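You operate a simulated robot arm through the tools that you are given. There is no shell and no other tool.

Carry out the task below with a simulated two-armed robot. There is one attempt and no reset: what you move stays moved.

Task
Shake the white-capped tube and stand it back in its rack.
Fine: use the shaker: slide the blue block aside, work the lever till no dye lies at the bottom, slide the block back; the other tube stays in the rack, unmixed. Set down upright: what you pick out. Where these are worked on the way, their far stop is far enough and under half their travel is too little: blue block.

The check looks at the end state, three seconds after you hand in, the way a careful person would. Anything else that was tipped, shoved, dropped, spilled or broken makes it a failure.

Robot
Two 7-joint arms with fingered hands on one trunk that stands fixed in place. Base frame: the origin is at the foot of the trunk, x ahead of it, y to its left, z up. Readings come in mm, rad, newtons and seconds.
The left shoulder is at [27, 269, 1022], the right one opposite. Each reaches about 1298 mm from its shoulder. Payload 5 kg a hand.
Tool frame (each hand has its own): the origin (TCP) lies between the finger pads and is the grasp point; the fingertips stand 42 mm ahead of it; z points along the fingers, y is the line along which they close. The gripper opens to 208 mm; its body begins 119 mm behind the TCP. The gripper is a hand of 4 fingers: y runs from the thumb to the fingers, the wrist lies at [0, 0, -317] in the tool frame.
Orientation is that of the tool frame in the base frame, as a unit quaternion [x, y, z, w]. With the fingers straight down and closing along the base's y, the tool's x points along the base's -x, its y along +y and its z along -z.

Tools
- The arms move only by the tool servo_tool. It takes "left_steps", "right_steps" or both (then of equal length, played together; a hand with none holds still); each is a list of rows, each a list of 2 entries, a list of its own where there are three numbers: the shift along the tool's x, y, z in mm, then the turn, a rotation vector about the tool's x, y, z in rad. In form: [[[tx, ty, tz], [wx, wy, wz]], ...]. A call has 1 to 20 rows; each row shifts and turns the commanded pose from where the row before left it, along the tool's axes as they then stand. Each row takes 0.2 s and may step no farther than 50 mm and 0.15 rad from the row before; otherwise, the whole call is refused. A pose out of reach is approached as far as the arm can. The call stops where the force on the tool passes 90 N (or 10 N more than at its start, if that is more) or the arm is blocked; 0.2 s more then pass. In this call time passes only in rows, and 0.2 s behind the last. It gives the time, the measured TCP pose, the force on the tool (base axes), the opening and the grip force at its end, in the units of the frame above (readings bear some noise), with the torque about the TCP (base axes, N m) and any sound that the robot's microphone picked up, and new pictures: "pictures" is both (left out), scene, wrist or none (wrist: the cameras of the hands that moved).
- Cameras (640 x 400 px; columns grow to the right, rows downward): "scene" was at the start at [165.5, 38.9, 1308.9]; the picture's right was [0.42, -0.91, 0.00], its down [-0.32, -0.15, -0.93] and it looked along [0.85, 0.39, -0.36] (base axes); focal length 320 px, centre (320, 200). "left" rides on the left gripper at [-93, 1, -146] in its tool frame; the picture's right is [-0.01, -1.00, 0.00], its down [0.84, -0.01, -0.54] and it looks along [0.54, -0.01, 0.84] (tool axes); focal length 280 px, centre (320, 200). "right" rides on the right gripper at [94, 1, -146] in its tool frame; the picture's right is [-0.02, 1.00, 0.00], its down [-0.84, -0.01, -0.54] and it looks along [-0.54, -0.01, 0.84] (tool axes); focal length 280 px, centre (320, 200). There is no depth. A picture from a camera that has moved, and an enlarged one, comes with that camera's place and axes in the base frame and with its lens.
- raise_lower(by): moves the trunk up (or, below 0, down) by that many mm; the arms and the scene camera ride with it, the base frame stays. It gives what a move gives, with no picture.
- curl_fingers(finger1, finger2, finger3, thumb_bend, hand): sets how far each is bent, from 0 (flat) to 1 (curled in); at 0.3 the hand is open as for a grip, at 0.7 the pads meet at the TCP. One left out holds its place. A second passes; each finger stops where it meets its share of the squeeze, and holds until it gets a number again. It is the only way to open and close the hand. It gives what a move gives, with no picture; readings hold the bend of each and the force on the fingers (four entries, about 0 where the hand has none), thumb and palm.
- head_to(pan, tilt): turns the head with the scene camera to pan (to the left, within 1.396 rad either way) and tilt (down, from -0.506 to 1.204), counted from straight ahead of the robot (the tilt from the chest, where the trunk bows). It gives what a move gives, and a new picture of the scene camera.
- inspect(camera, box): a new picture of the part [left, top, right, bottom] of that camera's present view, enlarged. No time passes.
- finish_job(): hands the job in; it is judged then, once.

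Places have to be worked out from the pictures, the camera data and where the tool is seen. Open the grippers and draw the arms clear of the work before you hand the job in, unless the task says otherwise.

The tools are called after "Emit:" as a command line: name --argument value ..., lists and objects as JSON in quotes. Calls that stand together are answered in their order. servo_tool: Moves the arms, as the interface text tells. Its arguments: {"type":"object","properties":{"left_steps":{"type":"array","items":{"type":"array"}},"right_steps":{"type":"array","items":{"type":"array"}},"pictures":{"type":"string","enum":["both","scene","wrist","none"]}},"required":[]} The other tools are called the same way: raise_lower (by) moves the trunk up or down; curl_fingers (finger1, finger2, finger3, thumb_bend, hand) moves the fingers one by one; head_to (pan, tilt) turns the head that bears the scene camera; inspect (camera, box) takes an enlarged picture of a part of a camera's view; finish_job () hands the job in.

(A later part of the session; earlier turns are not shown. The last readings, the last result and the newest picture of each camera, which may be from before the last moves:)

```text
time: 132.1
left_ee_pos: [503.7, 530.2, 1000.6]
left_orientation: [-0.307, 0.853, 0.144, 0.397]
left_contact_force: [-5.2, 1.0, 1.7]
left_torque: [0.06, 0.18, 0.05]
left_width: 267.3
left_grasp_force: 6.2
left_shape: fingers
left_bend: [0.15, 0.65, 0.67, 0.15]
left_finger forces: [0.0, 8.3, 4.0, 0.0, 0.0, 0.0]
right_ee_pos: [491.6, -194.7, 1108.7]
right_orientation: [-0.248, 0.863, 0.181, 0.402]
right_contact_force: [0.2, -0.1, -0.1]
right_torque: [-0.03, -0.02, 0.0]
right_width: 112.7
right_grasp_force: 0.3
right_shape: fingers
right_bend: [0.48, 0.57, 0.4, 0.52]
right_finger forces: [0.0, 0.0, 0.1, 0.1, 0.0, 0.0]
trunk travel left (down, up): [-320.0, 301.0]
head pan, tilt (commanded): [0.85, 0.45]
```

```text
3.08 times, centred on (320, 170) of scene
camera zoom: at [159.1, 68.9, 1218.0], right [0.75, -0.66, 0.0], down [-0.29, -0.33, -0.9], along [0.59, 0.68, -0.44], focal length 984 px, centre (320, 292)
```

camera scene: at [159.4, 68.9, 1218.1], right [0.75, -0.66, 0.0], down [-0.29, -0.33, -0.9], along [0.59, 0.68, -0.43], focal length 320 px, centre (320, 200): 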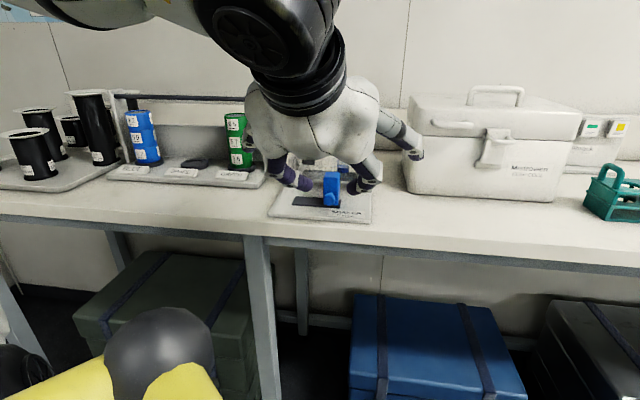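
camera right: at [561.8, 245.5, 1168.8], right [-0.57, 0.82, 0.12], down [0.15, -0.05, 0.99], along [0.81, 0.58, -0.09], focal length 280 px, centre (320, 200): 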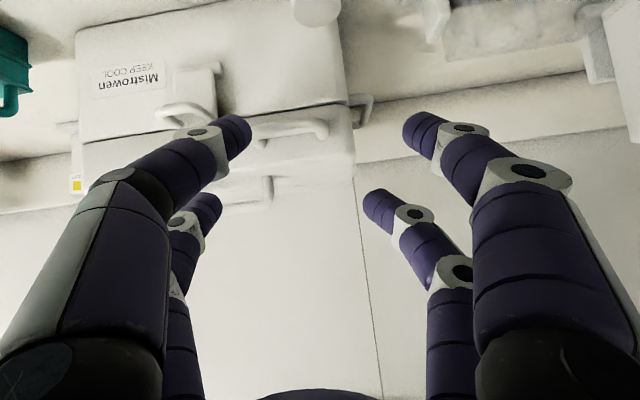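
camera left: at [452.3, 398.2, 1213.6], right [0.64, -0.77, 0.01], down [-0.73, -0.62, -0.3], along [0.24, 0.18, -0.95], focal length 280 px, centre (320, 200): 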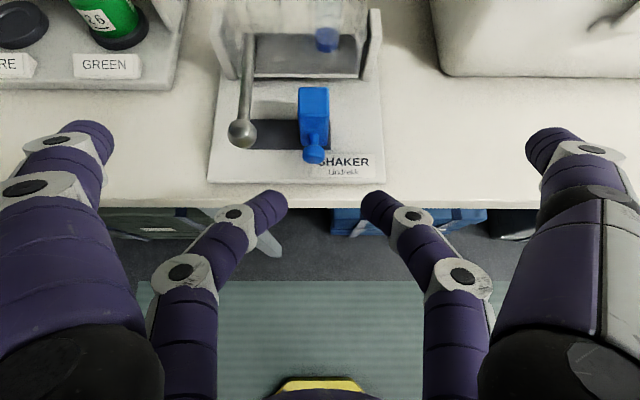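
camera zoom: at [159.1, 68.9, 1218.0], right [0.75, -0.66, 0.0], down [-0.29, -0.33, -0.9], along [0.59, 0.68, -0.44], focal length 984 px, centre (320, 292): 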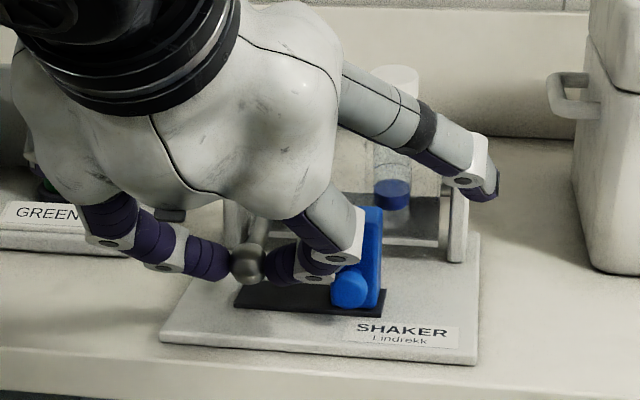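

Forces remain small (a few N), cradle tipping forward. I continue down 15 mm more to find the lower stop.

Emit:
servo_tool --left_steps '[[[3.85, 0, 3.2], [0, 0, 0]], [[3.85, 0, 3.2], [0, 0, 0]]]' --pictures "none"

Emit:
servo_tool --left_steps '[[[3.85, 0, 3.2], [0, 0, 0]]]' --pictures "both"

Emit:
inspect --camera "left" --box '[180, 0, 460, 190]'

```text
time: 132.7
left_ee_pos: [503.5, 529.8, 990.7]
left_orientation: [-0.306, 0.853, 0.142, 0.398]
left_contact_force: [-0.1, 4.7, 2.6]
left_torque: [0.24, -0.05, 0.02]
left_width: 267.5
left_grasp_force: 5.6
left_shape: fingers
left_bend: [0.15, 0.65, 0.67, 0.15]
left_finger forces: [0.0, 6.5, 3.5, 0.0, 0.0, 0.0]
right_ee_pos: [491.1, -194.4, 1108.6]
right_orientation: [-0.248, 0.862, 0.181, 0.402]
right_contact_force: [-0.3, 0.2, 0.0]
right_torque: [0.03, 0.0, 0.01]
right_width: 112.8
right_grasp_force: 0.0
right_shape: fingers
right_bend: [0.48, 0.57, 0.4, 0.52]
right_finger forces: [0.0, 0.1, 0.1, 0.1, 0.0, 0.0]
trunk travel left (down, up): [-320.0, 301.0]
head pan, tilt (commanded): [0.85, 0.45]
```

```text
time: 133.1
left_ee_pos: [503.7, 529.3, 986.0]
left_orientation: [-0.306, 0.854, 0.142, 0.396]
left_contact_force: [-1.4, 3.7, 2.6]
left_torque: [0.27, -0.01, -0.01]
left_width: 267.2
left_grasp_force: 4.8
left_shape: fingers
left_bend: [0.15, 0.65, 0.67, 0.15]
left_finger forces: [0.0, 6.8, 3.3, 0.0, 0.1, 0.1]
right_ee_pos: [491.2, -195.3, 1108.5]
right_orientation: [-0.248, 0.863, 0.181, 0.401]
right_contact_force: [-0.9, 0.2, -0.7]
right_torque: [-0.03, -0.05, -0.02]
right_width: 112.7
right_grasp_force: 0.0
right_shape: fingers
right_bend: [0.48, 0.57, 0.4, 0.52]
right_finger forces: [0.1, 0.0, 0.0, 0.0, 0.0, 0.0]
trunk travel left (down, up): [-320.0, 301.0]
head pan, tilt (commanded): [0.85, 0.45]
camera scene: at [159.0, 68.9, 1218.0], right [0.75, -0.66, 0.0], down [-0.29, -0.33, -0.9], along [0.59, 0.68, -0.43], focal length 320 px, centre (320, 200)
camera left: at [464.1, 497.1, 1152.5], right [0.64, -0.77, 0.01], down [-0.73, -0.62, -0.3], along [0.23, 0.18, -0.96], focal length 280 px, centre (320, 200)
```

scene: 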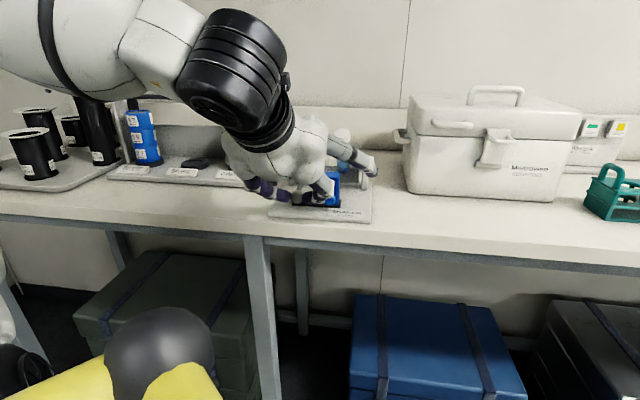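
left: 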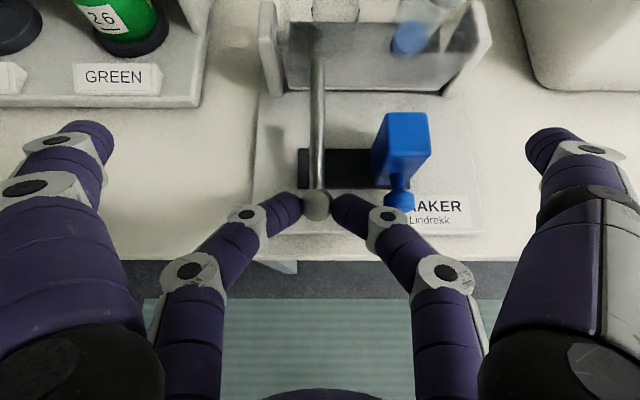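

```text
2.11 times, centred on (320, 95) of left
camera zoom: at [464.1, 497.1, 1152.5], right [0.64, -0.77, 0.01], down [-0.73, -0.62, -0.3], along [0.23, 0.18, -0.96], focal length 590 px, centre (320, 421)
```

zoom: 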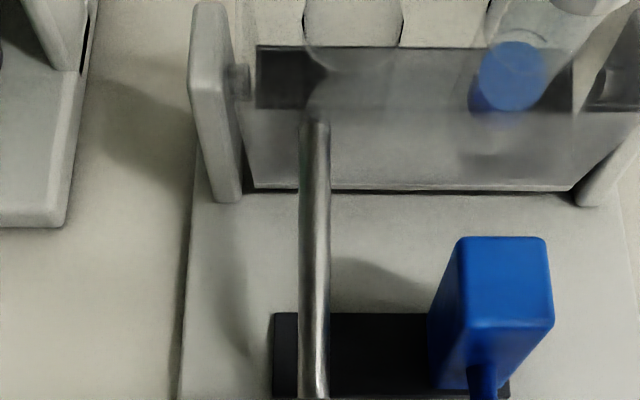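

Still no stop at 45 mm down. I go 9 mm further, carefully.

Emit:
servo_tool --left_steps '[[[3.46, 0, 2.9], [0, 0, 0]], [[3.46, 0, 2.9], [0, 0, 0]]]' --pictures "none"

Emit:
inspect --camera "left" --box '[180, 0, 460, 190]'

Emit:
inspect --camera "scene" --box '[255, 105, 385, 235]'

```text
time: 133.7
left_ee_pos: [509.1, 530.4, 980.4]
left_orientation: [-0.306, 0.854, 0.143, 0.396]
left_contact_force: [-6.0, 2.3, 2.0]
left_torque: [0.16, 0.25, 0.08]
left_width: 267.2
left_grasp_force: 4.8
left_shape: fingers
left_bend: [0.15, 0.64, 0.68, 0.15]
left_finger forces: [0.0, 7.4, 2.5, 0.0, 0.1, 0.1]
left hand out of reach, approached as far as the arm can: row 1
right_ee_pos: [491.4, -195.0, 1108.0]
right_orientation: [-0.248, 0.863, 0.181, 0.401]
right_contact_force: [-0.3, 0.6, 0.0]
right_torque: [0.03, 0.03, -0.01]
right_width: 112.6
right_grasp_force: 0.0
right_shape: fingers
right_bend: [0.48, 0.57, 0.4, 0.52]
right_finger forces: [0.0, 0.0, 0.0, 0.1, 0.0, 0.0]
trunk travel left (down, up): [-320.0, 301.0]
head pan, tilt (commanded): [0.85, 0.45]
```

```text
2.11 times, centred on (320, 95) of left
camera zoom: at [469.3, 497.8, 1146.4], right [0.64, -0.77, 0.01], down [-0.73, -0.62, -0.29], along [0.23, 0.18, -0.96], focal length 590 px, centre (320, 421)
```

zoom: 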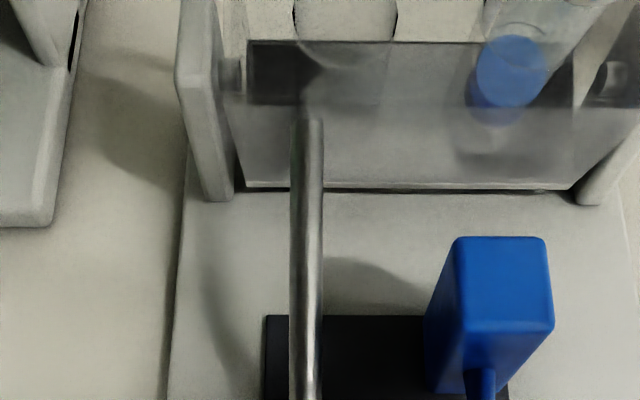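

```text
3.08 times, centred on (320, 170) of scene
camera zoom: at [159.5, 69.2, 1217.7], right [0.75, -0.66, 0.0], down [-0.29, -0.33, -0.9], along [0.59, 0.68, -0.44], focal length 984 px, centre (320, 292)
```

zoom: 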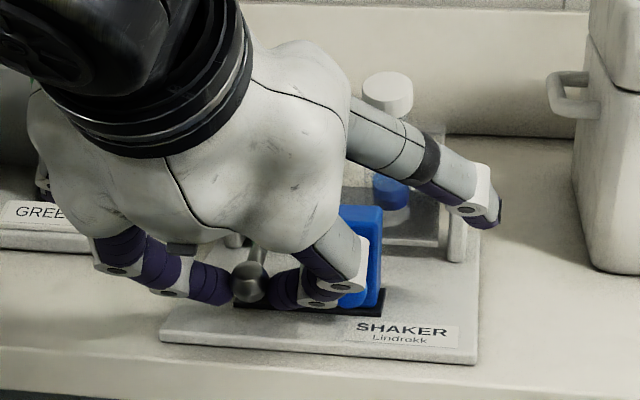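

The arm's fold limit is reached at about 50 mm of stroke, enough for now. I bring the lever back up to its start height and look at the dye.

Emit:
servo_tool --left_steps '[[[-4.7, 2.9, -9.9], [0, 0, 0]], [[-7.67, 0, -6.42], [0, 0, 0]], [[-7.67, 0, -6.42], [0, 0, 0]], [[-7.67, 0, -6.42], [0, 0, 0]], [[-7.67, 0, -6.42], [0, 0, 0]]]' --pictures "none"

Emit:
inspect --camera "left" --box '[180, 0, 460, 190]'

Emit:
inspect --camera "scene" --box '[255, 105, 385, 235]'

```text
time: 134.9
left_ee_pos: [501.8, 529.7, 1029.3]
left_orientation: [-0.306, 0.853, 0.143, 0.398]
left_contact_force: [-3.2, -1.2, -7.9]
left_torque: [-0.11, 0.21, -0.02]
left_width: 267.5
left_grasp_force: 5.5
left_shape: fingers
left_bend: [0.15, 0.65, 0.66, 0.15]
left_finger forces: [0.0, 5.9, 4.7, 0.0, 0.0, 0.0]
right_ee_pos: [491.8, -195.0, 1107.9]
right_orientation: [-0.248, 0.862, 0.181, 0.402]
right_contact_force: [0.0, -0.5, 0.3]
right_torque: [0.0, -0.01, -0.01]
right_width: 112.6
right_grasp_force: 0.0
right_shape: fingers
right_bend: [0.48, 0.57, 0.4, 0.52]
right_finger forces: [0.0, 0.1, 0.1, 0.0, 0.0, 0.0]
trunk travel left (down, up): [-320.0, 301.0]
head pan, tilt (commanded): [0.85, 0.45]
```

```text
2.11 times, centred on (320, 95) of left
camera zoom: at [461.2, 496.9, 1195.0], right [0.64, -0.77, 0.01], down [-0.73, -0.62, -0.3], along [0.24, 0.18, -0.95], focal length 590 px, centre (320, 421)
```

zoom: 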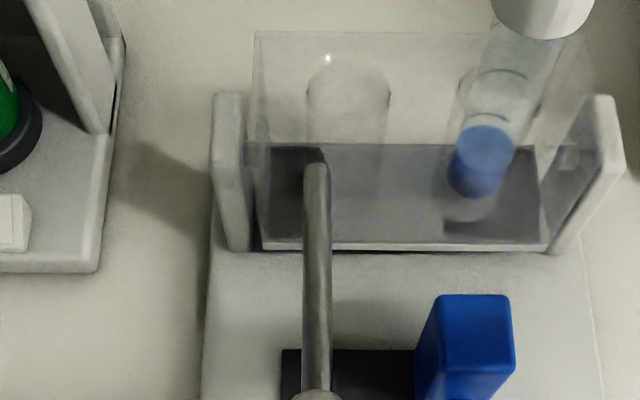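

```text
3.08 times, centred on (320, 170) of scene
camera zoom: at [159.3, 69.0, 1217.9], right [0.75, -0.66, 0.0], down [-0.29, -0.33, -0.9], along [0.59, 0.68, -0.44], focal length 984 px, centre (320, 292)
```

zoom: 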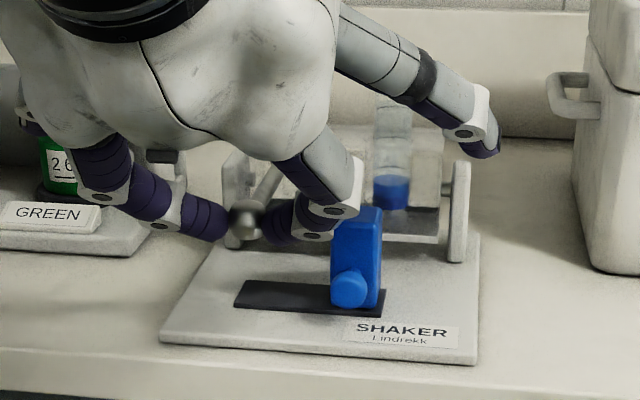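

The dye layer has already changed (taller, more spread), and the start height is the lever's upper stop. I work the lever: two full strokes of about 44 mm down and up.

Emit:
servo_tool --left_steps '[[[8.4, 0, 7.05], [0, 0, 0]], [[8.4, 0, 7.05], [0, 0, 0]], [[8.4, 0, 7.05], [0, 0, 0]], [[8.4, 0, 7.05], [0, 0, 0]], [[-8.4, 0, -7.05], [0, 0, 0]], [[-8.4, 0, -7.05], [0, 0, 0]], [[-8.4, 0, -7.05], [0, 0, 0]], [[-8.4, 0, -7.05], [0, 0, 0]], [[8.4, 0, 7.05], [0, 0, 0]], [[8.4, 0, 7.05], [0, 0, 0]], [[8.4, 0, 7.05], [0, 0, 0]], [[8.4, 0, 7.05], [0, 0, 0]], [[-8.4, 0, -7.05], [0, 0, 0]], [[-8.4, 0, -7.05], [0, 0, 0]], [[-8.4, 0, -7.05], [0, 0, 0]], [[-8.4, 0, -7.05], [0, 0, 0]]]' --pictures "none"

Emit:
inspect --camera "left" --box '[180, 0, 460, 190]'

Emit:
inspect --camera "scene" --box '[290, 105, 390, 205]'

```text
time: 138.3
left_ee_pos: [501.9, 529.6, 1027.7]
left_orientation: [-0.306, 0.853, 0.143, 0.397]
left_contact_force: [0.1, 1.1, -5.4]
left_torque: [0.04, 0.06, 0.03]
left_width: 267.7
left_grasp_force: 3.9
left_shape: fingers
left_bend: [0.15, 0.65, 0.66, 0.15]
left_finger forces: [0.1, 4.8, 3.5, 0.0, 0.0, 0.0]
right_ee_pos: [491.5, -194.6, 1108.3]
right_orientation: [-0.248, 0.863, 0.181, 0.401]
right_contact_force: [-0.1, -0.2, -0.2]
right_torque: [-0.02, 0.01, 0.02]
right_width: 112.1
right_grasp_force: 0.2
right_shape: fingers
right_bend: [0.48, 0.57, 0.4, 0.52]
right_finger forces: [0.0, 0.0, 0.1, 0.1, 0.0, 0.0]
trunk travel left (down, up): [-320.0, 301.0]
head pan, tilt (commanded): [0.85, 0.45]
```

```text
2.11 times, centred on (320, 95) of left
camera zoom: at [461.9, 496.7, 1194.0], right [0.64, -0.77, 0.01], down [-0.73, -0.62, -0.3], along [0.23, 0.18, -0.95], focal length 590 px, centre (320, 421)
```

zoom: 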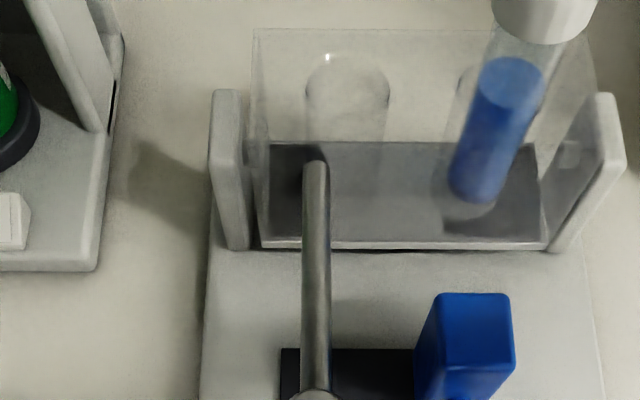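

```text
4.00 times, centred on (340, 155) of scene
camera zoom: at [159.7, 69.2, 1217.7], right [0.75, -0.66, 0.0], down [-0.29, -0.33, -0.9], along [0.59, 0.68, -0.44], focal length 1280 px, centre (240, 380)
```

zoom: 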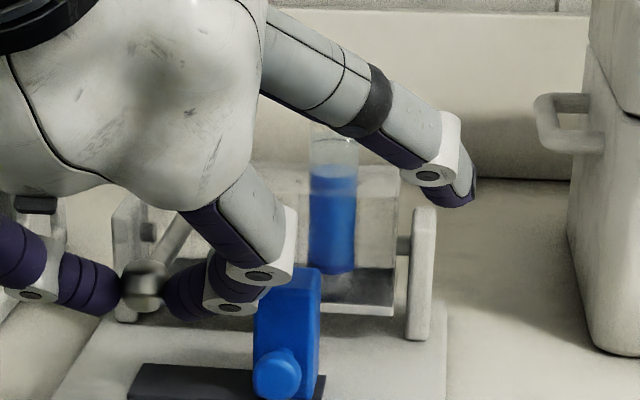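

The dye has risen far up the liquid. I keep working the lever, two more strokes, and compare.

Emit:
servo_tool --left_steps '[[[8.4, 0, 7.05], [0, 0, 0]], [[8.4, 0, 7.05], [0, 0, 0]], [[8.4, 0, 7.05], [0, 0, 0]], [[8.4, 0, 7.05], [0, 0, 0]], [[-8.4, 0, -7.05], [0, 0, 0]], [[-8.4, 0, -7.05], [0, 0, 0]], [[-8.4, 0, -7.05], [0, 0, 0]], [[-8.4, 0, -7.05], [0, 0, 0]], [[8.4, 0, 7.05], [0, 0, 0]], [[8.4, 0, 7.05], [0, 0, 0]], [[8.4, 0, 7.05], [0, 0, 0]], [[8.4, 0, 7.05], [0, 0, 0]], [[-8.4, 0, -7.05], [0, 0, 0]], [[-8.4, 0, -7.05], [0, 0, 0]], [[-8.4, 0, -7.05], [0, 0, 0]], [[-8.4, 0, -7.05], [0, 0, 0]]]' --pictures "none"

Emit:
inspect --camera "left" --box '[180, 0, 460, 190]'

Emit:
inspect --camera "scene" --box '[290, 105, 390, 205]'

```text
time: 141.7
left_ee_pos: [501.4, 528.7, 1028.4]
left_orientation: [-0.307, 0.853, 0.144, 0.396]
left_contact_force: [-1.8, -1.4, -6.9]
left_torque: [-0.09, 0.12, 0.02]
left_width: 267.4
left_grasp_force: 4.6
left_shape: fingers
left_bend: [0.15, 0.65, 0.66, 0.15]
left_finger forces: [0.1, 4.8, 3.9, 0.1, 0.0, 0.0]
right_ee_pos: [492.0, -193.6, 1108.5]
right_orientation: [-0.248, 0.863, 0.181, 0.401]
right_contact_force: [-0.3, 0.3, -0.4]
right_torque: [0.02, -0.02, 0.0]
right_width: 112.7
right_grasp_force: 0.1
right_shape: fingers
right_bend: [0.48, 0.57, 0.4, 0.52]
right_finger forces: [0.1, 0.1, 0.1, 0.0, 0.1, 0.1]
trunk travel left (down, up): [-320.0, 301.0]
head pan, tilt (commanded): [0.85, 0.45]
```

```text
2.11 times, centred on (320, 95) of left
camera zoom: at [461.4, 496.4, 1194.6], right [0.64, -0.77, 0.01], down [-0.73, -0.62, -0.3], along [0.23, 0.18, -0.95], focal length 590 px, centre (320, 421)
```

zoom: 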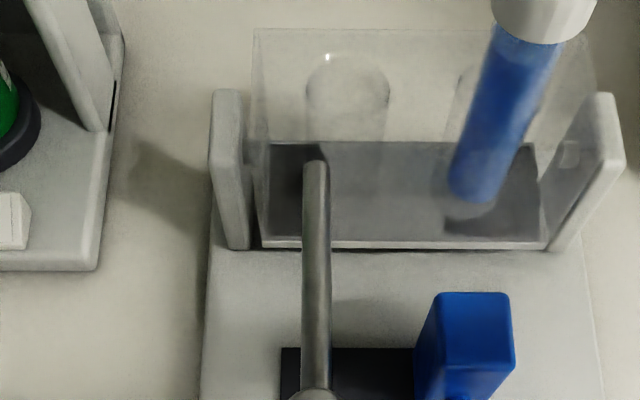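

```text
4.00 times, centred on (340, 155) of scene
camera zoom: at [159.6, 69.1, 1217.7], right [0.75, -0.66, 0.0], down [-0.29, -0.33, -0.9], along [0.59, 0.68, -0.44], focal length 1280 px, centre (240, 380)
```

zoom: 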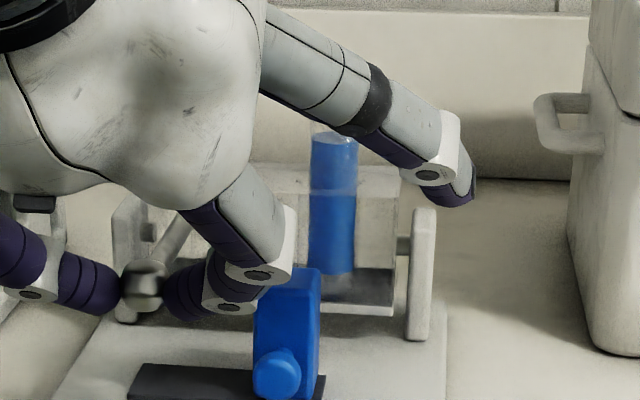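

The tube is now blue through its whole height. Two more strokes for good measure, then I compare again.

Emit:
servo_tool --left_steps '[[[8.4, 0, 7.05], [0, 0, 0]], [[8.4, 0, 7.05], [0, 0, 0]], [[8.4, 0, 7.05], [0, 0, 0]], [[8.4, 0, 7.05], [0, 0, 0]], [[-8.4, 0, -7.05], [0, 0, 0]], [[-8.4, 0, -7.05], [0, 0, 0]], [[-8.4, 0, -7.05], [0, 0, 0]], [[-8.4, 0, -7.05], [0, 0, 0]], [[8.4, 0, 7.05], [0, 0, 0]], [[8.4, 0, 7.05], [0, 0, 0]], [[8.4, 0, 7.05], [0, 0, 0]], [[8.4, 0, 7.05], [0, 0, 0]], [[-8.4, 0, -7.05], [0, 0, 0]], [[-8.4, 0, -7.05], [0, 0, 0]], [[-8.4, 0, -7.05], [0, 0, 0]], [[-8.4, 0, -7.05], [0, 0, 0]]]' --pictures "none"

Emit:
inspect --camera "left" --box '[360, 0, 480, 120]'

Emit:
inspect --camera "scene" --box '[290, 105, 390, 205]'

```text
time: 145.1
left_ee_pos: [500.7, 528.4, 1027.2]
left_orientation: [-0.307, 0.853, 0.144, 0.397]
left_contact_force: [0.2, 0.6, -6.6]
left_torque: [-0.01, 0.06, -0.01]
left_width: 267.4
left_grasp_force: 4.0
left_shape: fingers
left_bend: [0.15, 0.65, 0.66, 0.15]
left_finger forces: [0.1, 4.7, 3.8, 0.1, 0.0, 0.1]
right_ee_pos: [491.5, -194.2, 1109.0]
right_orientation: [-0.248, 0.863, 0.181, 0.401]
right_contact_force: [0.3, -0.9, -0.5]
right_torque: [0.03, -0.02, 0.05]
right_width: 112.4
right_grasp_force: 0.0
right_shape: fingers
right_bend: [0.48, 0.57, 0.4, 0.52]
right_finger forces: [0.1, 0.0, 0.0, 0.0, 0.0, 0.0]
trunk travel left (down, up): [-320.0, 301.0]
head pan, tilt (commanded): [0.85, 0.45]
```

```text
3.33 times, centred on (420, 60) of left
camera zoom: at [461.3, 496.4, 1194.3], right [0.64, -0.77, 0.01], down [-0.73, -0.62, -0.3], along [0.23, 0.18, -0.95], focal length 935 px, centre (-13, 667)
```

zoom: 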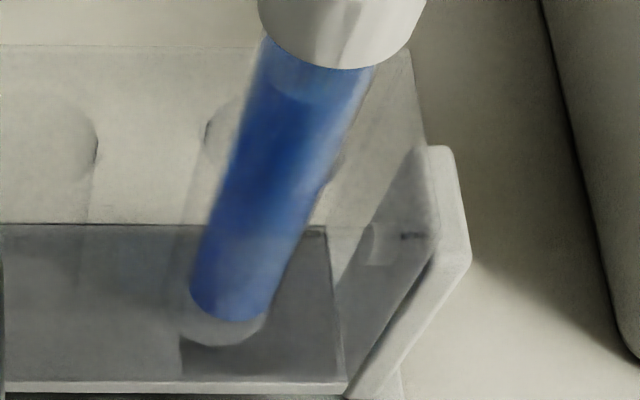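

```text
4.00 times, centred on (340, 155) of scene
camera zoom: at [159.6, 69.2, 1217.7], right [0.75, -0.66, 0.0], down [-0.29, -0.33, -0.9], along [0.59, 0.68, -0.44], focal length 1280 px, centre (240, 380)
```

zoom: 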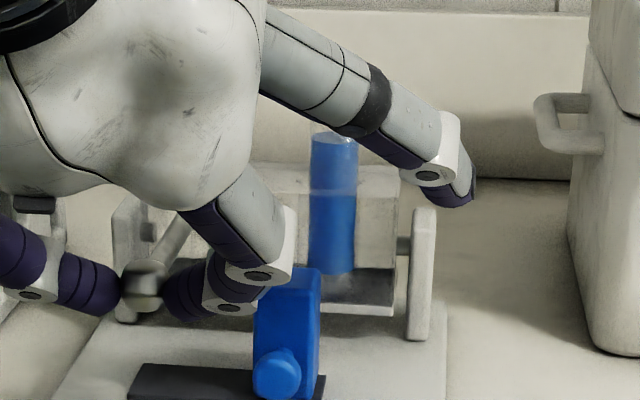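

The colour is uniform and no longer changes, so it is mixed. With the lever at its upper stop, I release the ball and withdraw.

Emit:
curl_fingers --hand "left" --finger2 0.58 --finger3 0.58

Emit:
servo_tool --left_steps '[[[0, 0, -15], [0, 0, 0]], [[0, 0, -25], [0, 0, 0]], [[0, 0, -40], [0, 0, 0]]]' --pictures "both"

Emit:
inspect --camera "left" --box '[180, 20, 460, 210]'

```text
time: 146.1
left_ee_pos: [501.5, 529.5, 1029.3]
left_orientation: [-0.306, 0.854, 0.142, 0.397]
left_contact_force: [0.0, 0.0, 0.6]
left_torque: [-0.01, 0.02, 0.0]
left_width: 267.1
left_grasp_force: 0.0
left_shape: fingers
left_bend: [0.15, 0.57, 0.57, 0.15]
left_finger forces: [0.1, 0.0, 0.1, 0.0, 0.0, 0.0]
right_ee_pos: [491.7, -194.9, 1107.7]
right_orientation: [-0.248, 0.863, 0.18, 0.403]
right_contact_force: [0.1, 0.1, -0.2]
right_torque: [-0.01, -0.02, 0.04]
right_width: 112.4
right_grasp_force: 0.1
right_shape: fingers
right_bend: [0.48, 0.57, 0.4, 0.52]
right_finger forces: [0.1, 0.0, 0.0, 0.1, 0.1, 0.1]
trunk travel left (down, up): [-320.0, 301.0]
head pan, tilt (commanded): [0.85, 0.45]
```

```text
time: 146.9
left_ee_pos: [455.6, 489.4, 1081.1]
left_orientation: [-0.306, 0.853, 0.143, 0.398]
left_contact_force: [1.1, -0.4, -0.7]
left_torque: [-0.01, 0.04, 0.05]
left_width: 267.5
left_grasp_force: 0.2
left_shape: fingers
left_bend: [0.15, 0.57, 0.57, 0.15]
left_finger forces: [0.1, 0.1, 0.0, 0.0, 0.0, 0.0]
right_ee_pos: [492.7, -194.7, 1108.6]
right_orientation: [-0.248, 0.863, 0.181, 0.402]
right_contact_force: [-0.2, -0.7, 0.7]
right_torque: [-0.03, 0.07, 0.02]
right_width: 112.9
right_grasp_force: 0.0
right_shape: fingers
right_bend: [0.48, 0.57, 0.4, 0.52]
right_finger forces: [0.1, 0.0, 0.1, 0.0, 0.0, 0.0]
trunk travel left (down, up): [-320.0, 301.0]
head pan, tilt (commanded): [0.85, 0.45]
camera scene: at [159.5, 69.0, 1218.1], right [0.75, -0.66, 0.0], down [-0.29, -0.33, -0.9], along [0.59, 0.68, -0.43], focal length 320 px, centre (320, 200)
camera left: at [415.0, 457.1, 1246.9], right [0.64, -0.77, 0.01], down [-0.73, -0.62, -0.3], along [0.24, 0.18, -0.95], focal length 280 px, centre (320, 200)
```

scene: 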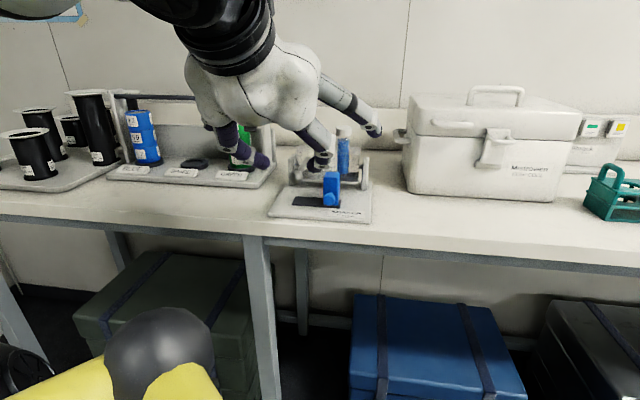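
left: 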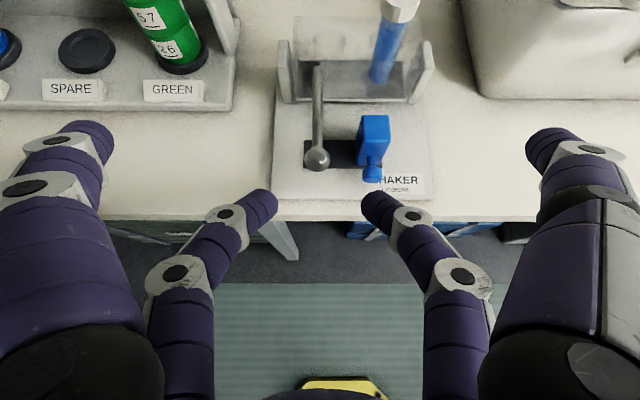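

```text
2.11 times, centred on (320, 115) of left
camera zoom: at [415.0, 457.1, 1246.9], right [0.64, -0.77, 0.01], down [-0.73, -0.62, -0.3], along [0.24, 0.18, -0.95], focal length 590 px, centre (320, 379)
```

zoom: 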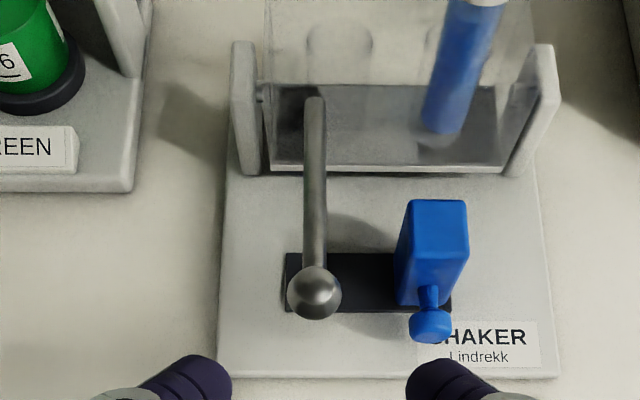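

The lever stays at its upper position. Now I line up on the knob at the far end again, to slide the block back.

Emit:
servo_tool --left_steps '[[[15.7, -32.4, 13.2], [0, 0, 0]], [[15.7, -32.4, 13.2], [0, 0, 0]]]' --pictures "none"

Emit:
inspect --camera "left" --box '[180, 20, 460, 210]'

```text
time: 147.5
left_ee_pos: [495.8, 439.0, 1039.1]
left_orientation: [-0.307, 0.853, 0.143, 0.397]
left_contact_force: [-0.2, -0.5, -0.5]
left_torque: [0.09, 0.01, 0.08]
left_width: 267.1
left_grasp_force: 0.0
left_shape: fingers
left_bend: [0.15, 0.57, 0.57, 0.15]
left_finger forces: [0.0, 0.0, 0.0, 0.0, 0.0, 0.0]
right_ee_pos: [493.3, -195.0, 1108.2]
right_orientation: [-0.247, 0.863, 0.181, 0.401]
right_contact_force: [0.0, -1.1, -0.8]
right_torque: [0.11, -0.05, 0.08]
right_width: 112.8
right_grasp_force: 0.1
right_shape: fingers
right_bend: [0.48, 0.57, 0.4, 0.52]
right_finger forces: [0.0, 0.0, 0.0, 0.1, 0.0, 0.0]
trunk travel left (down, up): [-320.0, 301.0]
head pan, tilt (commanded): [0.85, 0.45]
```

```text
2.11 times, centred on (320, 115) of left
camera zoom: at [456.4, 406.1, 1204.7], right [0.64, -0.77, 0.01], down [-0.73, -0.62, -0.3], along [0.24, 0.18, -0.95], focal length 590 px, centre (320, 379)
```

zoom: 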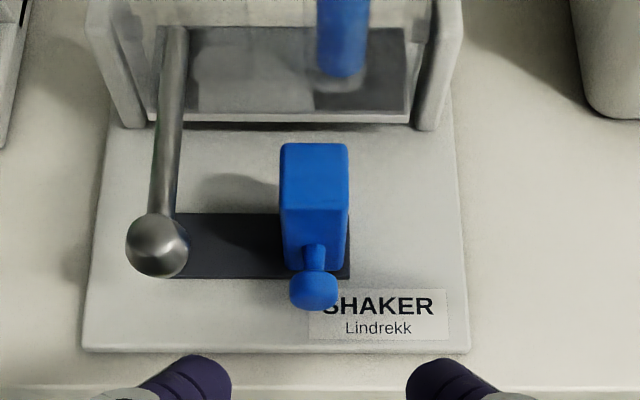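

Knob nearly on the midline. I advance 90 mm and close on it.

Emit:
servo_tool --left_steps '[[[0, 1, 30], [0, 0, 0]], [[0, 1, 30], [0, 0, 0]], [[0, 0.5, 30], [0, 0, 0]]]' --pictures "none"

Emit:
inspect --camera "left" --box '[180, 60, 460, 250]'

Emit:
curl_fingers --hand "left" --finger2 0.66 --finger3 0.66

Emit:
inspect --camera "left" --box '[180, 60, 460, 250]'

```text
time: 148.3
left_ee_pos: [546.6, 486.5, 981.7]
left_orientation: [-0.305, 0.853, 0.142, 0.398]
left_contact_force: [-0.4, -1.0, 0.9]
left_torque: [-0.04, -0.01, -0.02]
left_width: 267.3
left_grasp_force: 0.0
left_shape: fingers
left_bend: [0.15, 0.57, 0.57, 0.15]
left_finger forces: [0.0, 0.1, 0.1, 0.0, 0.0, 0.0]
right_ee_pos: [491.7, -194.4, 1108.2]
right_orientation: [-0.248, 0.863, 0.181, 0.402]
right_contact_force: [-0.2, -0.3, -0.4]
right_torque: [-0.01, -0.05, -0.03]
right_width: 112.4
right_grasp_force: 0.1
right_shape: fingers
right_bend: [0.48, 0.57, 0.4, 0.52]
right_finger forces: [0.0, 0.0, 0.0, 0.0, 0.0, 0.0]
trunk travel left (down, up): [-320.0, 301.0]
head pan, tilt (commanded): [0.85, 0.45]
```

```text
2.11 times, centred on (320, 155) of left
camera zoom: at [506.7, 453.1, 1147.3], right [0.64, -0.77, 0.01], down [-0.73, -0.62, -0.3], along [0.24, 0.18, -0.95], focal length 590 px, centre (320, 295)
```

zoom: 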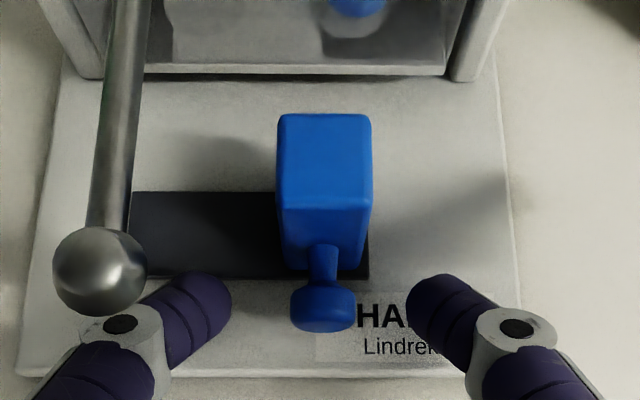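

```text
time: 149.3
left_ee_pos: [547.3, 486.4, 981.7]
left_orientation: [-0.306, 0.853, 0.143, 0.398]
left_contact_force: [0.0, -0.6, -0.2]
left_torque: [-0.03, -0.01, 0.02]
left_width: 267.3
left_grasp_force: 0.2
left_shape: fingers
left_bend: [0.15, 0.66, 0.66, 0.15]
left_finger forces: [0.0, 0.2, 0.7, 0.0, 0.1, 0.1]
right_ee_pos: [492.4, -194.0, 1108.9]
right_orientation: [-0.248, 0.863, 0.181, 0.402]
right_contact_force: [0.5, 0.7, 0.4]
right_torque: [0.03, 0.02, -0.04]
right_width: 112.5
right_grasp_force: 0.0
right_shape: fingers
right_bend: [0.48, 0.57, 0.4, 0.52]
right_finger forces: [0.0, 0.1, 0.0, 0.0, 0.0, 0.0]
trunk travel left (down, up): [-320.0, 301.0]
head pan, tilt (commanded): [0.85, 0.45]
```

```text
2.11 times, centred on (320, 155) of left
camera zoom: at [506.9, 452.9, 1147.5], right [0.64, -0.77, 0.01], down [-0.73, -0.62, -0.3], along [0.24, 0.18, -0.95], focal length 590 px, centre (320, 295)
```

zoom: 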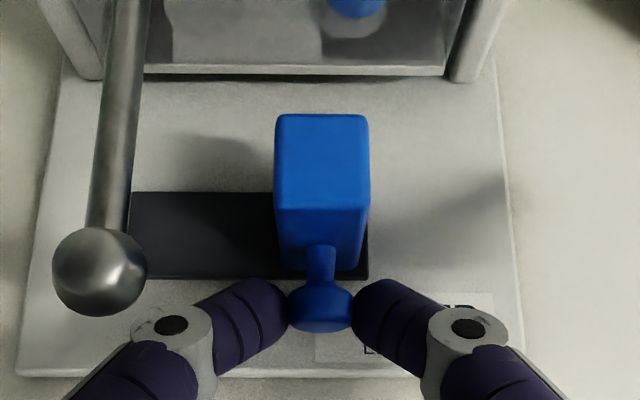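

Both tips are on the knob. I slide the block back 45 mm toward the lever and check.

Emit:
servo_tool --left_steps '[[[0, 7.5, 0], [0, 0, 0]], [[0, 7.5, 0], [0, 0, 0]], [[0, 7.5, 0], [0, 0, 0]], [[0, 7.5, 0], [0, 0, 0]], [[0, 7.5, 0], [0, 0, 0]], [[0, 7.5, 0], [0, 0, 0]]]' --pictures "none"

Emit:
inspect --camera "left" --box '[180, 60, 460, 250]'

```text
time: 150.7
left_ee_pos: [518.7, 519.9, 981.9]
left_orientation: [-0.306, 0.853, 0.143, 0.397]
left_contact_force: [-0.4, 0.4, 0.0]
left_torque: [0.0, 0.03, -0.05]
left_width: 267.3
left_grasp_force: 0.1
left_shape: fingers
left_bend: [0.15, 0.66, 0.66, 0.15]
left_finger forces: [0.0, 0.4, 0.5, 0.0, 0.1, 0.0]
right_ee_pos: [491.8, -194.8, 1107.8]
right_orientation: [-0.248, 0.862, 0.182, 0.403]
right_contact_force: [-0.1, -0.4, 0.8]
right_torque: [0.0, 0.0, -0.01]
right_width: 112.9
right_grasp_force: 0.1
right_shape: fingers
right_bend: [0.48, 0.57, 0.4, 0.52]
right_finger forces: [0.0, 0.0, 0.0, 0.1, 0.0, 0.0]
trunk travel left (down, up): [-320.0, 301.0]
head pan, tilt (commanded): [0.85, 0.45]
```

```text
2.11 times, centred on (320, 155) of left
camera zoom: at [478.2, 487.8, 1147.6], right [0.64, -0.77, 0.01], down [-0.73, -0.62, -0.3], along [0.24, 0.18, -0.95], focal length 590 px, centre (320, 295)
```

zoom: 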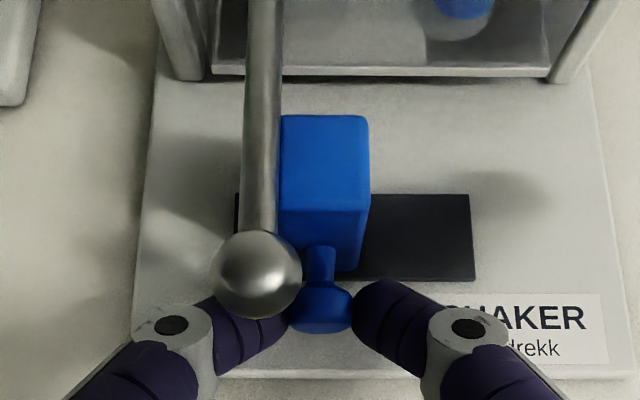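

Sliding freely under the lever. I continue in 5 mm rows to the near stop.

Emit:
servo_tool --left_steps '[[[0, 5, 0], [0, 0, 0]], [[0, 5, 0], [0, 0, 0]], [[0, 5, 0], [0, 0, 0]]]' --pictures "none"

Emit:
servo_tool --left_steps '[[[0, 4, 0], [0, 0, 0]]]' --pictures "none"

Emit:
inspect --camera "left" --box '[180, 60, 460, 250]'

```text
time: 151.5
left_ee_pos: [509.6, 531.9, 981.5]
left_orientation: [-0.306, 0.853, 0.144, 0.397]
left_contact_force: [-1.1, -0.3, -0.4]
left_torque: [0.01, 0.01, 0.03]
left_width: 267.2
left_grasp_force: 0.7
left_shape: fingers
left_bend: [0.15, 0.66, 0.66, 0.15]
left_finger forces: [0.0, 0.8, 0.3, 0.0, 0.0, 0.0]
right_ee_pos: [490.9, -194.6, 1109.0]
right_orientation: [-0.248, 0.863, 0.181, 0.402]
right_contact_force: [0.4, -0.3, 0.6]
right_torque: [0.04, -0.03, 0.04]
right_width: 112.6
right_grasp_force: 0.1
right_shape: fingers
right_bend: [0.48, 0.57, 0.4, 0.52]
right_finger forces: [0.0, 0.0, 0.0, 0.0, 0.0, 0.0]
trunk travel left (down, up): [-320.0, 301.0]
head pan, tilt (commanded): [0.85, 0.45]
```

```text
time: 151.9
left_ee_pos: [506.8, 535.8, 983.0]
left_orientation: [-0.307, 0.854, 0.143, 0.396]
left_contact_force: [-0.6, -0.8, 0.1]
left_torque: [0.0, 0.03, 0.05]
left_width: 267.6
left_grasp_force: 0.6
left_shape: fingers
left_bend: [0.15, 0.66, 0.66, 0.15]
left_finger forces: [0.0, 0.8, 0.5, 0.0, 0.0, 0.0]
right_ee_pos: [492.0, -194.1, 1107.5]
right_orientation: [-0.247, 0.863, 0.181, 0.402]
right_contact_force: [0.4, -0.1, 0.6]
right_torque: [0.07, -0.02, 0.04]
right_width: 112.7
right_grasp_force: 0.1
right_shape: fingers
right_bend: [0.48, 0.57, 0.4, 0.52]
right_finger forces: [0.0, 0.0, 0.1, 0.0, 0.0, 0.1]
trunk travel left (down, up): [-320.0, 301.0]
head pan, tilt (commanded): [0.85, 0.45]
```

```text
2.11 times, centred on (320, 155) of left
camera zoom: at [467.5, 502.5, 1148.6], right [0.64, -0.77, 0.01], down [-0.73, -0.62, -0.3], along [0.23, 0.18, -0.96], focal length 590 px, centre (320, 295)
```

zoom: 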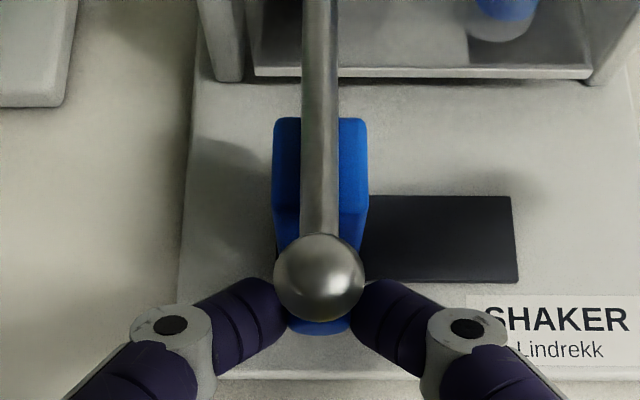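

The block is back under the lever as at the start. I push gently a few millimetres more to feel the near stop.

Emit:
servo_tool --left_steps '[[[0, 2.5, 0], [0, 0, 0]]]' --pictures "none"

Emit:
servo_tool --left_steps '[[[0, 2.5, 0], [0, 0, 0]]]' --pictures "none"

Emit:
inspect --camera "left" --box '[180, 60, 460, 250]'

```text
time: 152.3
left_ee_pos: [506.9, 536.5, 983.3]
left_orientation: [-0.305, 0.854, 0.142, 0.397]
left_contact_force: [0.1, -1.4, -0.6]
left_torque: [-0.05, 0.01, -0.02]
left_width: 267.3
left_grasp_force: 0.8
left_shape: fingers
left_bend: [0.15, 0.66, 0.65, 0.15]
left_finger forces: [0.0, 0.1, 1.5, 0.0, 0.0, 0.1]
right_ee_pos: [492.2, -195.0, 1107.9]
right_orientation: [-0.248, 0.863, 0.182, 0.402]
right_contact_force: [0.2, -0.1, -0.7]
right_torque: [0.04, -0.02, 0.02]
right_width: 112.6
right_grasp_force: 0.1
right_shape: fingers
right_bend: [0.48, 0.57, 0.4, 0.52]
right_finger forces: [0.0, 0.1, 0.0, 0.1, 0.0, 0.0]
trunk travel left (down, up): [-320.0, 301.0]
head pan, tilt (commanded): [0.85, 0.45]
```

```text
time: 152.7
left_ee_pos: [506.6, 538.5, 984.6]
left_orientation: [-0.307, 0.854, 0.143, 0.396]
left_contact_force: [0.8, -4.3, -0.5]
left_torque: [-0.18, 0.0, -0.04]
left_width: 267.4
left_grasp_force: 1.7
left_shape: fingers
left_bend: [0.15, 0.66, 0.65, 0.15]
left_finger forces: [0.0, 0.0, 3.7, 0.0, 0.1, 0.1]
left hand out of reach, approached as far as the arm can: row 1
right_ee_pos: [490.7, -194.8, 1108.2]
right_orientation: [-0.248, 0.863, 0.182, 0.402]
right_contact_force: [-0.8, 0.2, 0.0]
right_torque: [0.03, 0.02, -0.01]
right_width: 112.6
right_grasp_force: 0.0
right_shape: fingers
right_bend: [0.48, 0.57, 0.4, 0.52]
right_finger forces: [0.0, 0.0, 0.0, 0.1, 0.1, 0.0]
trunk travel left (down, up): [-320.0, 301.0]
head pan, tilt (commanded): [0.85, 0.45]
```

```text
2.11 times, centred on (320, 155) of left
camera zoom: at [466.1, 506.5, 1150.2], right [0.64, -0.77, 0.01], down [-0.73, -0.62, -0.3], along [0.23, 0.18, -0.96], focal length 590 px, centre (320, 295)
```

zoom: 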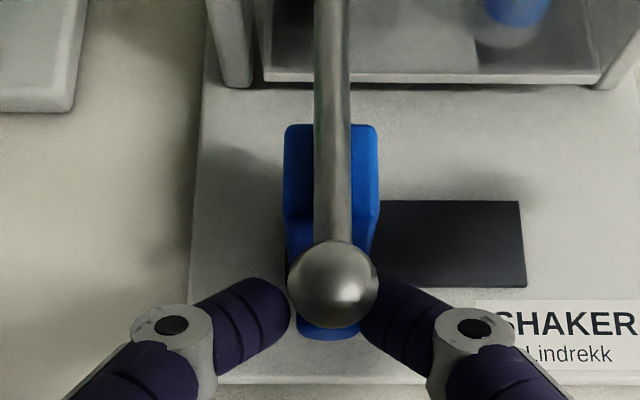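

The near stop is felt; the block is home. I open, withdraw along the approach line, and check the shaker.

Emit:
curl_fingers --hand "left" --finger2 0.58 --finger3 0.58

Emit:
servo_tool --left_steps '[[[0, -2, -15], [0, 0, 0]], [[0, 0, -25], [0, 0, 0]], [[0, 0, -40], [0, 0, 0]], [[0, 0, -40], [0, 0, 0]], [[0, 0, -40], [0, 0, 0]]]' --pictures "both"

Emit:
inspect --camera "scene" --box '[255, 105, 385, 235]'

```text
time: 153.7
left_ee_pos: [506.1, 538.8, 982.8]
left_orientation: [-0.307, 0.854, 0.143, 0.396]
left_contact_force: [0.6, 0.5, 0.9]
left_torque: [0.0, 0.0, -0.02]
left_width: 267.2
left_grasp_force: 0.0
left_shape: fingers
left_bend: [0.15, 0.57, 0.57, 0.15]
left_finger forces: [0.1, 0.0, 0.0, 0.1, 0.1, 0.0]
right_ee_pos: [491.8, -194.6, 1108.4]
right_orientation: [-0.248, 0.863, 0.181, 0.402]
right_contact_force: [0.4, 0.1, 1.1]
right_torque: [-0.03, -0.01, 0.0]
right_width: 112.6
right_grasp_force: 0.0
right_shape: fingers
right_bend: [0.48, 0.57, 0.4, 0.52]
right_finger forces: [0.0, 0.0, 0.0, 0.0, 0.0, 0.0]
trunk travel left (down, up): [-320.0, 301.0]
head pan, tilt (commanded): [0.85, 0.45]
```

```text
time: 154.9
left_ee_pos: [412.6, 460.0, 1085.7]
left_orientation: [-0.306, 0.853, 0.143, 0.397]
left_contact_force: [1.5, 0.3, 0.2]
left_torque: [0.01, 0.05, 0.02]
left_width: 267.3
left_grasp_force: 0.1
left_shape: fingers
left_bend: [0.15, 0.57, 0.57, 0.15]
left_finger forces: [0.0, 0.0, 0.0, 0.0, 0.0, 0.0]
right_ee_pos: [490.5, -194.3, 1108.8]
right_orientation: [-0.247, 0.863, 0.181, 0.402]
right_contact_force: [0.1, -0.8, -0.3]
right_torque: [-0.02, -0.02, 0.02]
right_width: 112.8
right_grasp_force: 0.1
right_shape: fingers
right_bend: [0.48, 0.57, 0.4, 0.52]
right_finger forces: [0.0, 0.1, 0.0, 0.1, 0.1, 0.1]
trunk travel left (down, up): [-320.0, 301.0]
head pan, tilt (commanded): [0.85, 0.45]
camera scene: at [159.5, 68.9, 1218.1], right [0.75, -0.66, 0.0], down [-0.29, -0.33, -0.9], along [0.59, 0.68, -0.43], focal length 320 px, centre (320, 200)
camera left: at [372.2, 427.7, 1251.7], right [0.64, -0.77, 0.01], down [-0.73, -0.62, -0.3], along [0.24, 0.18, -0.95], focal length 280 px, centre (320, 200)
```

scene: 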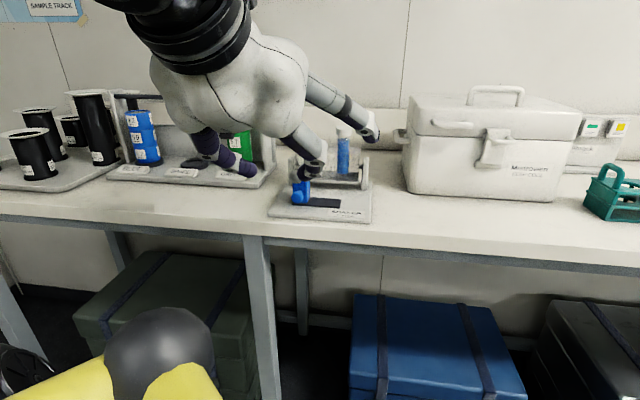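
left: 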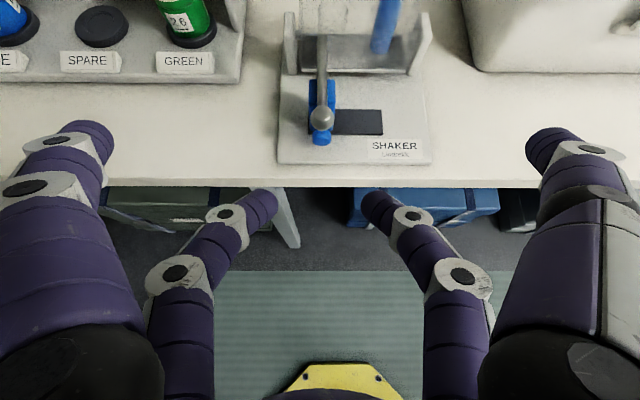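

```text
3.08 times, centred on (320, 170) of scene
camera zoom: at [159.5, 68.9, 1218.1], right [0.75, -0.66, 0.0], down [-0.29, -0.33, -0.9], along [0.59, 0.68, -0.43], focal length 984 px, centre (320, 292)
```

zoom: 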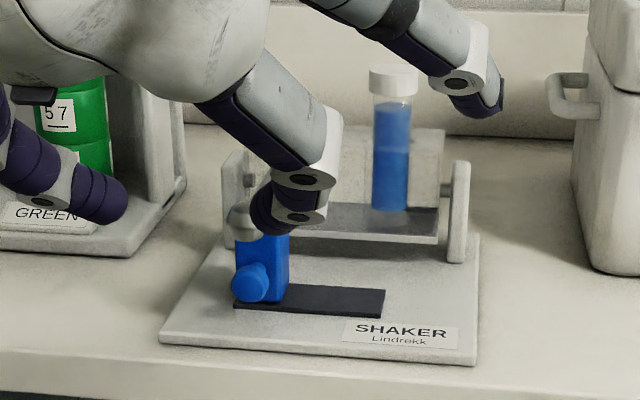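

Block home, lever up, tube evenly blue. I bring the left hand back to the vertical home orientation, then raise the trunk for the tube transfer.

Emit:
servo_tool --left_steps '[[[0, 0, -30], [0, 0.1454, 0]], [[0, 0, -20], [0, 0.1454, 0]], [[0, 0, 0], [0, 0.1454, 0]], [[0, 0, 0], [0, 0.1454, 0]], [[0, 0, 0], [0, 0.1454, 0]], [[0, 0, 0], [0, 0.1454, 0]], [[0, 0, 0], [0, 0, 0.131]], [[0, 0, 0], [0, 0, 0.131]]]' --pictures "none"

Emit:
curl_fingers --hand "left" --finger1 0.5 --thumb_bend 0.5 --finger2 0.3 --finger3 0.3

Emit:
raise_lower --by 300

```text
time: 156.7
left_ee_pos: [383.9, 435.9, 1120.3]
left_orientation: [-0.21, 0.978, 0.001, -0.001]
left_contact_force: [-0.4, 0.2, 0.2]
left_torque: [0.03, -0.04, 0.0]
left_width: 267.3
left_grasp_force: 0.0
left_shape: fingers
left_bend: [0.15, 0.57, 0.57, 0.15]
left_finger forces: [0.0, 0.1, 0.1, 0.0, 0.0, 0.0]
right_ee_pos: [492.7, -193.8, 1108.4]
right_orientation: [-0.247, 0.863, 0.181, 0.402]
right_contact_force: [-0.7, 0.3, 0.4]
right_torque: [0.03, -0.03, 0.0]
right_width: 112.6
right_grasp_force: 0.0
right_shape: fingers
right_bend: [0.48, 0.57, 0.4, 0.52]
right_finger forces: [0.1, 0.0, 0.0, 0.1, 0.0, 0.0]
trunk travel left (down, up): [-320.0, 301.0]
head pan, tilt (commanded): [0.85, 0.45]
```

```text
time: 157.7
left_ee_pos: [384.5, 437.4, 1122.2]
left_orientation: [-0.211, 0.977, 0.0, 0.0]
left_contact_force: [-0.2, -1.2, -0.3]
left_torque: [-0.01, 0.02, 0.02]
left_width: 113.2
left_grasp_force: 0.0
left_shape: fingers
left_bend: [0.5, 0.3, 0.3, 0.5]
left_finger forces: [0.0, 0.0, 0.1, 0.0, 0.0, 0.0]
right_ee_pos: [492.8, -195.0, 1107.5]
right_orientation: [-0.248, 0.862, 0.182, 0.402]
right_contact_force: [1.0, -0.1, -0.1]
right_torque: [0.0, -0.01, -0.01]
right_width: 112.4
right_grasp_force: 0.0
right_shape: fingers
right_bend: [0.48, 0.57, 0.4, 0.52]
right_finger forces: [0.0, 0.1, 0.0, 0.0, 0.1, 0.1]
trunk travel left (down, up): [-320.0, 301.0]
head pan, tilt (commanded): [0.85, 0.45]
```

```text
time: 160.7
left_ee_pos: [384.2, 437.1, 1420.9]
left_orientation: [-0.211, 0.977, 0.0, 0.0]
left_contact_force: [1.1, 0.2, 0.0]
left_torque: [0.01, 0.03, -0.02]
left_width: 113.7
left_grasp_force: 0.0
left_shape: fingers
left_bend: [0.5, 0.3, 0.3, 0.5]
left_finger forces: [0.0, 0.0, 0.0, 0.1, 0.0, 0.0]
right_ee_pos: [491.8, -194.1, 1407.3]
right_orientation: [-0.248, 0.863, 0.181, 0.401]
right_contact_force: [0.0, -0.1, -0.1]
right_torque: [-0.03, -0.01, 0.03]
right_width: 112.6
right_grasp_force: 0.0
right_shape: fingers
right_bend: [0.48, 0.57, 0.4, 0.52]
right_finger forces: [0.0, 0.0, 0.1, 0.1, 0.1, 0.1]
trunk travel left (down, up): [-620.0, 1.0]
head pan, tilt (commanded): [0.85, 0.45]
```

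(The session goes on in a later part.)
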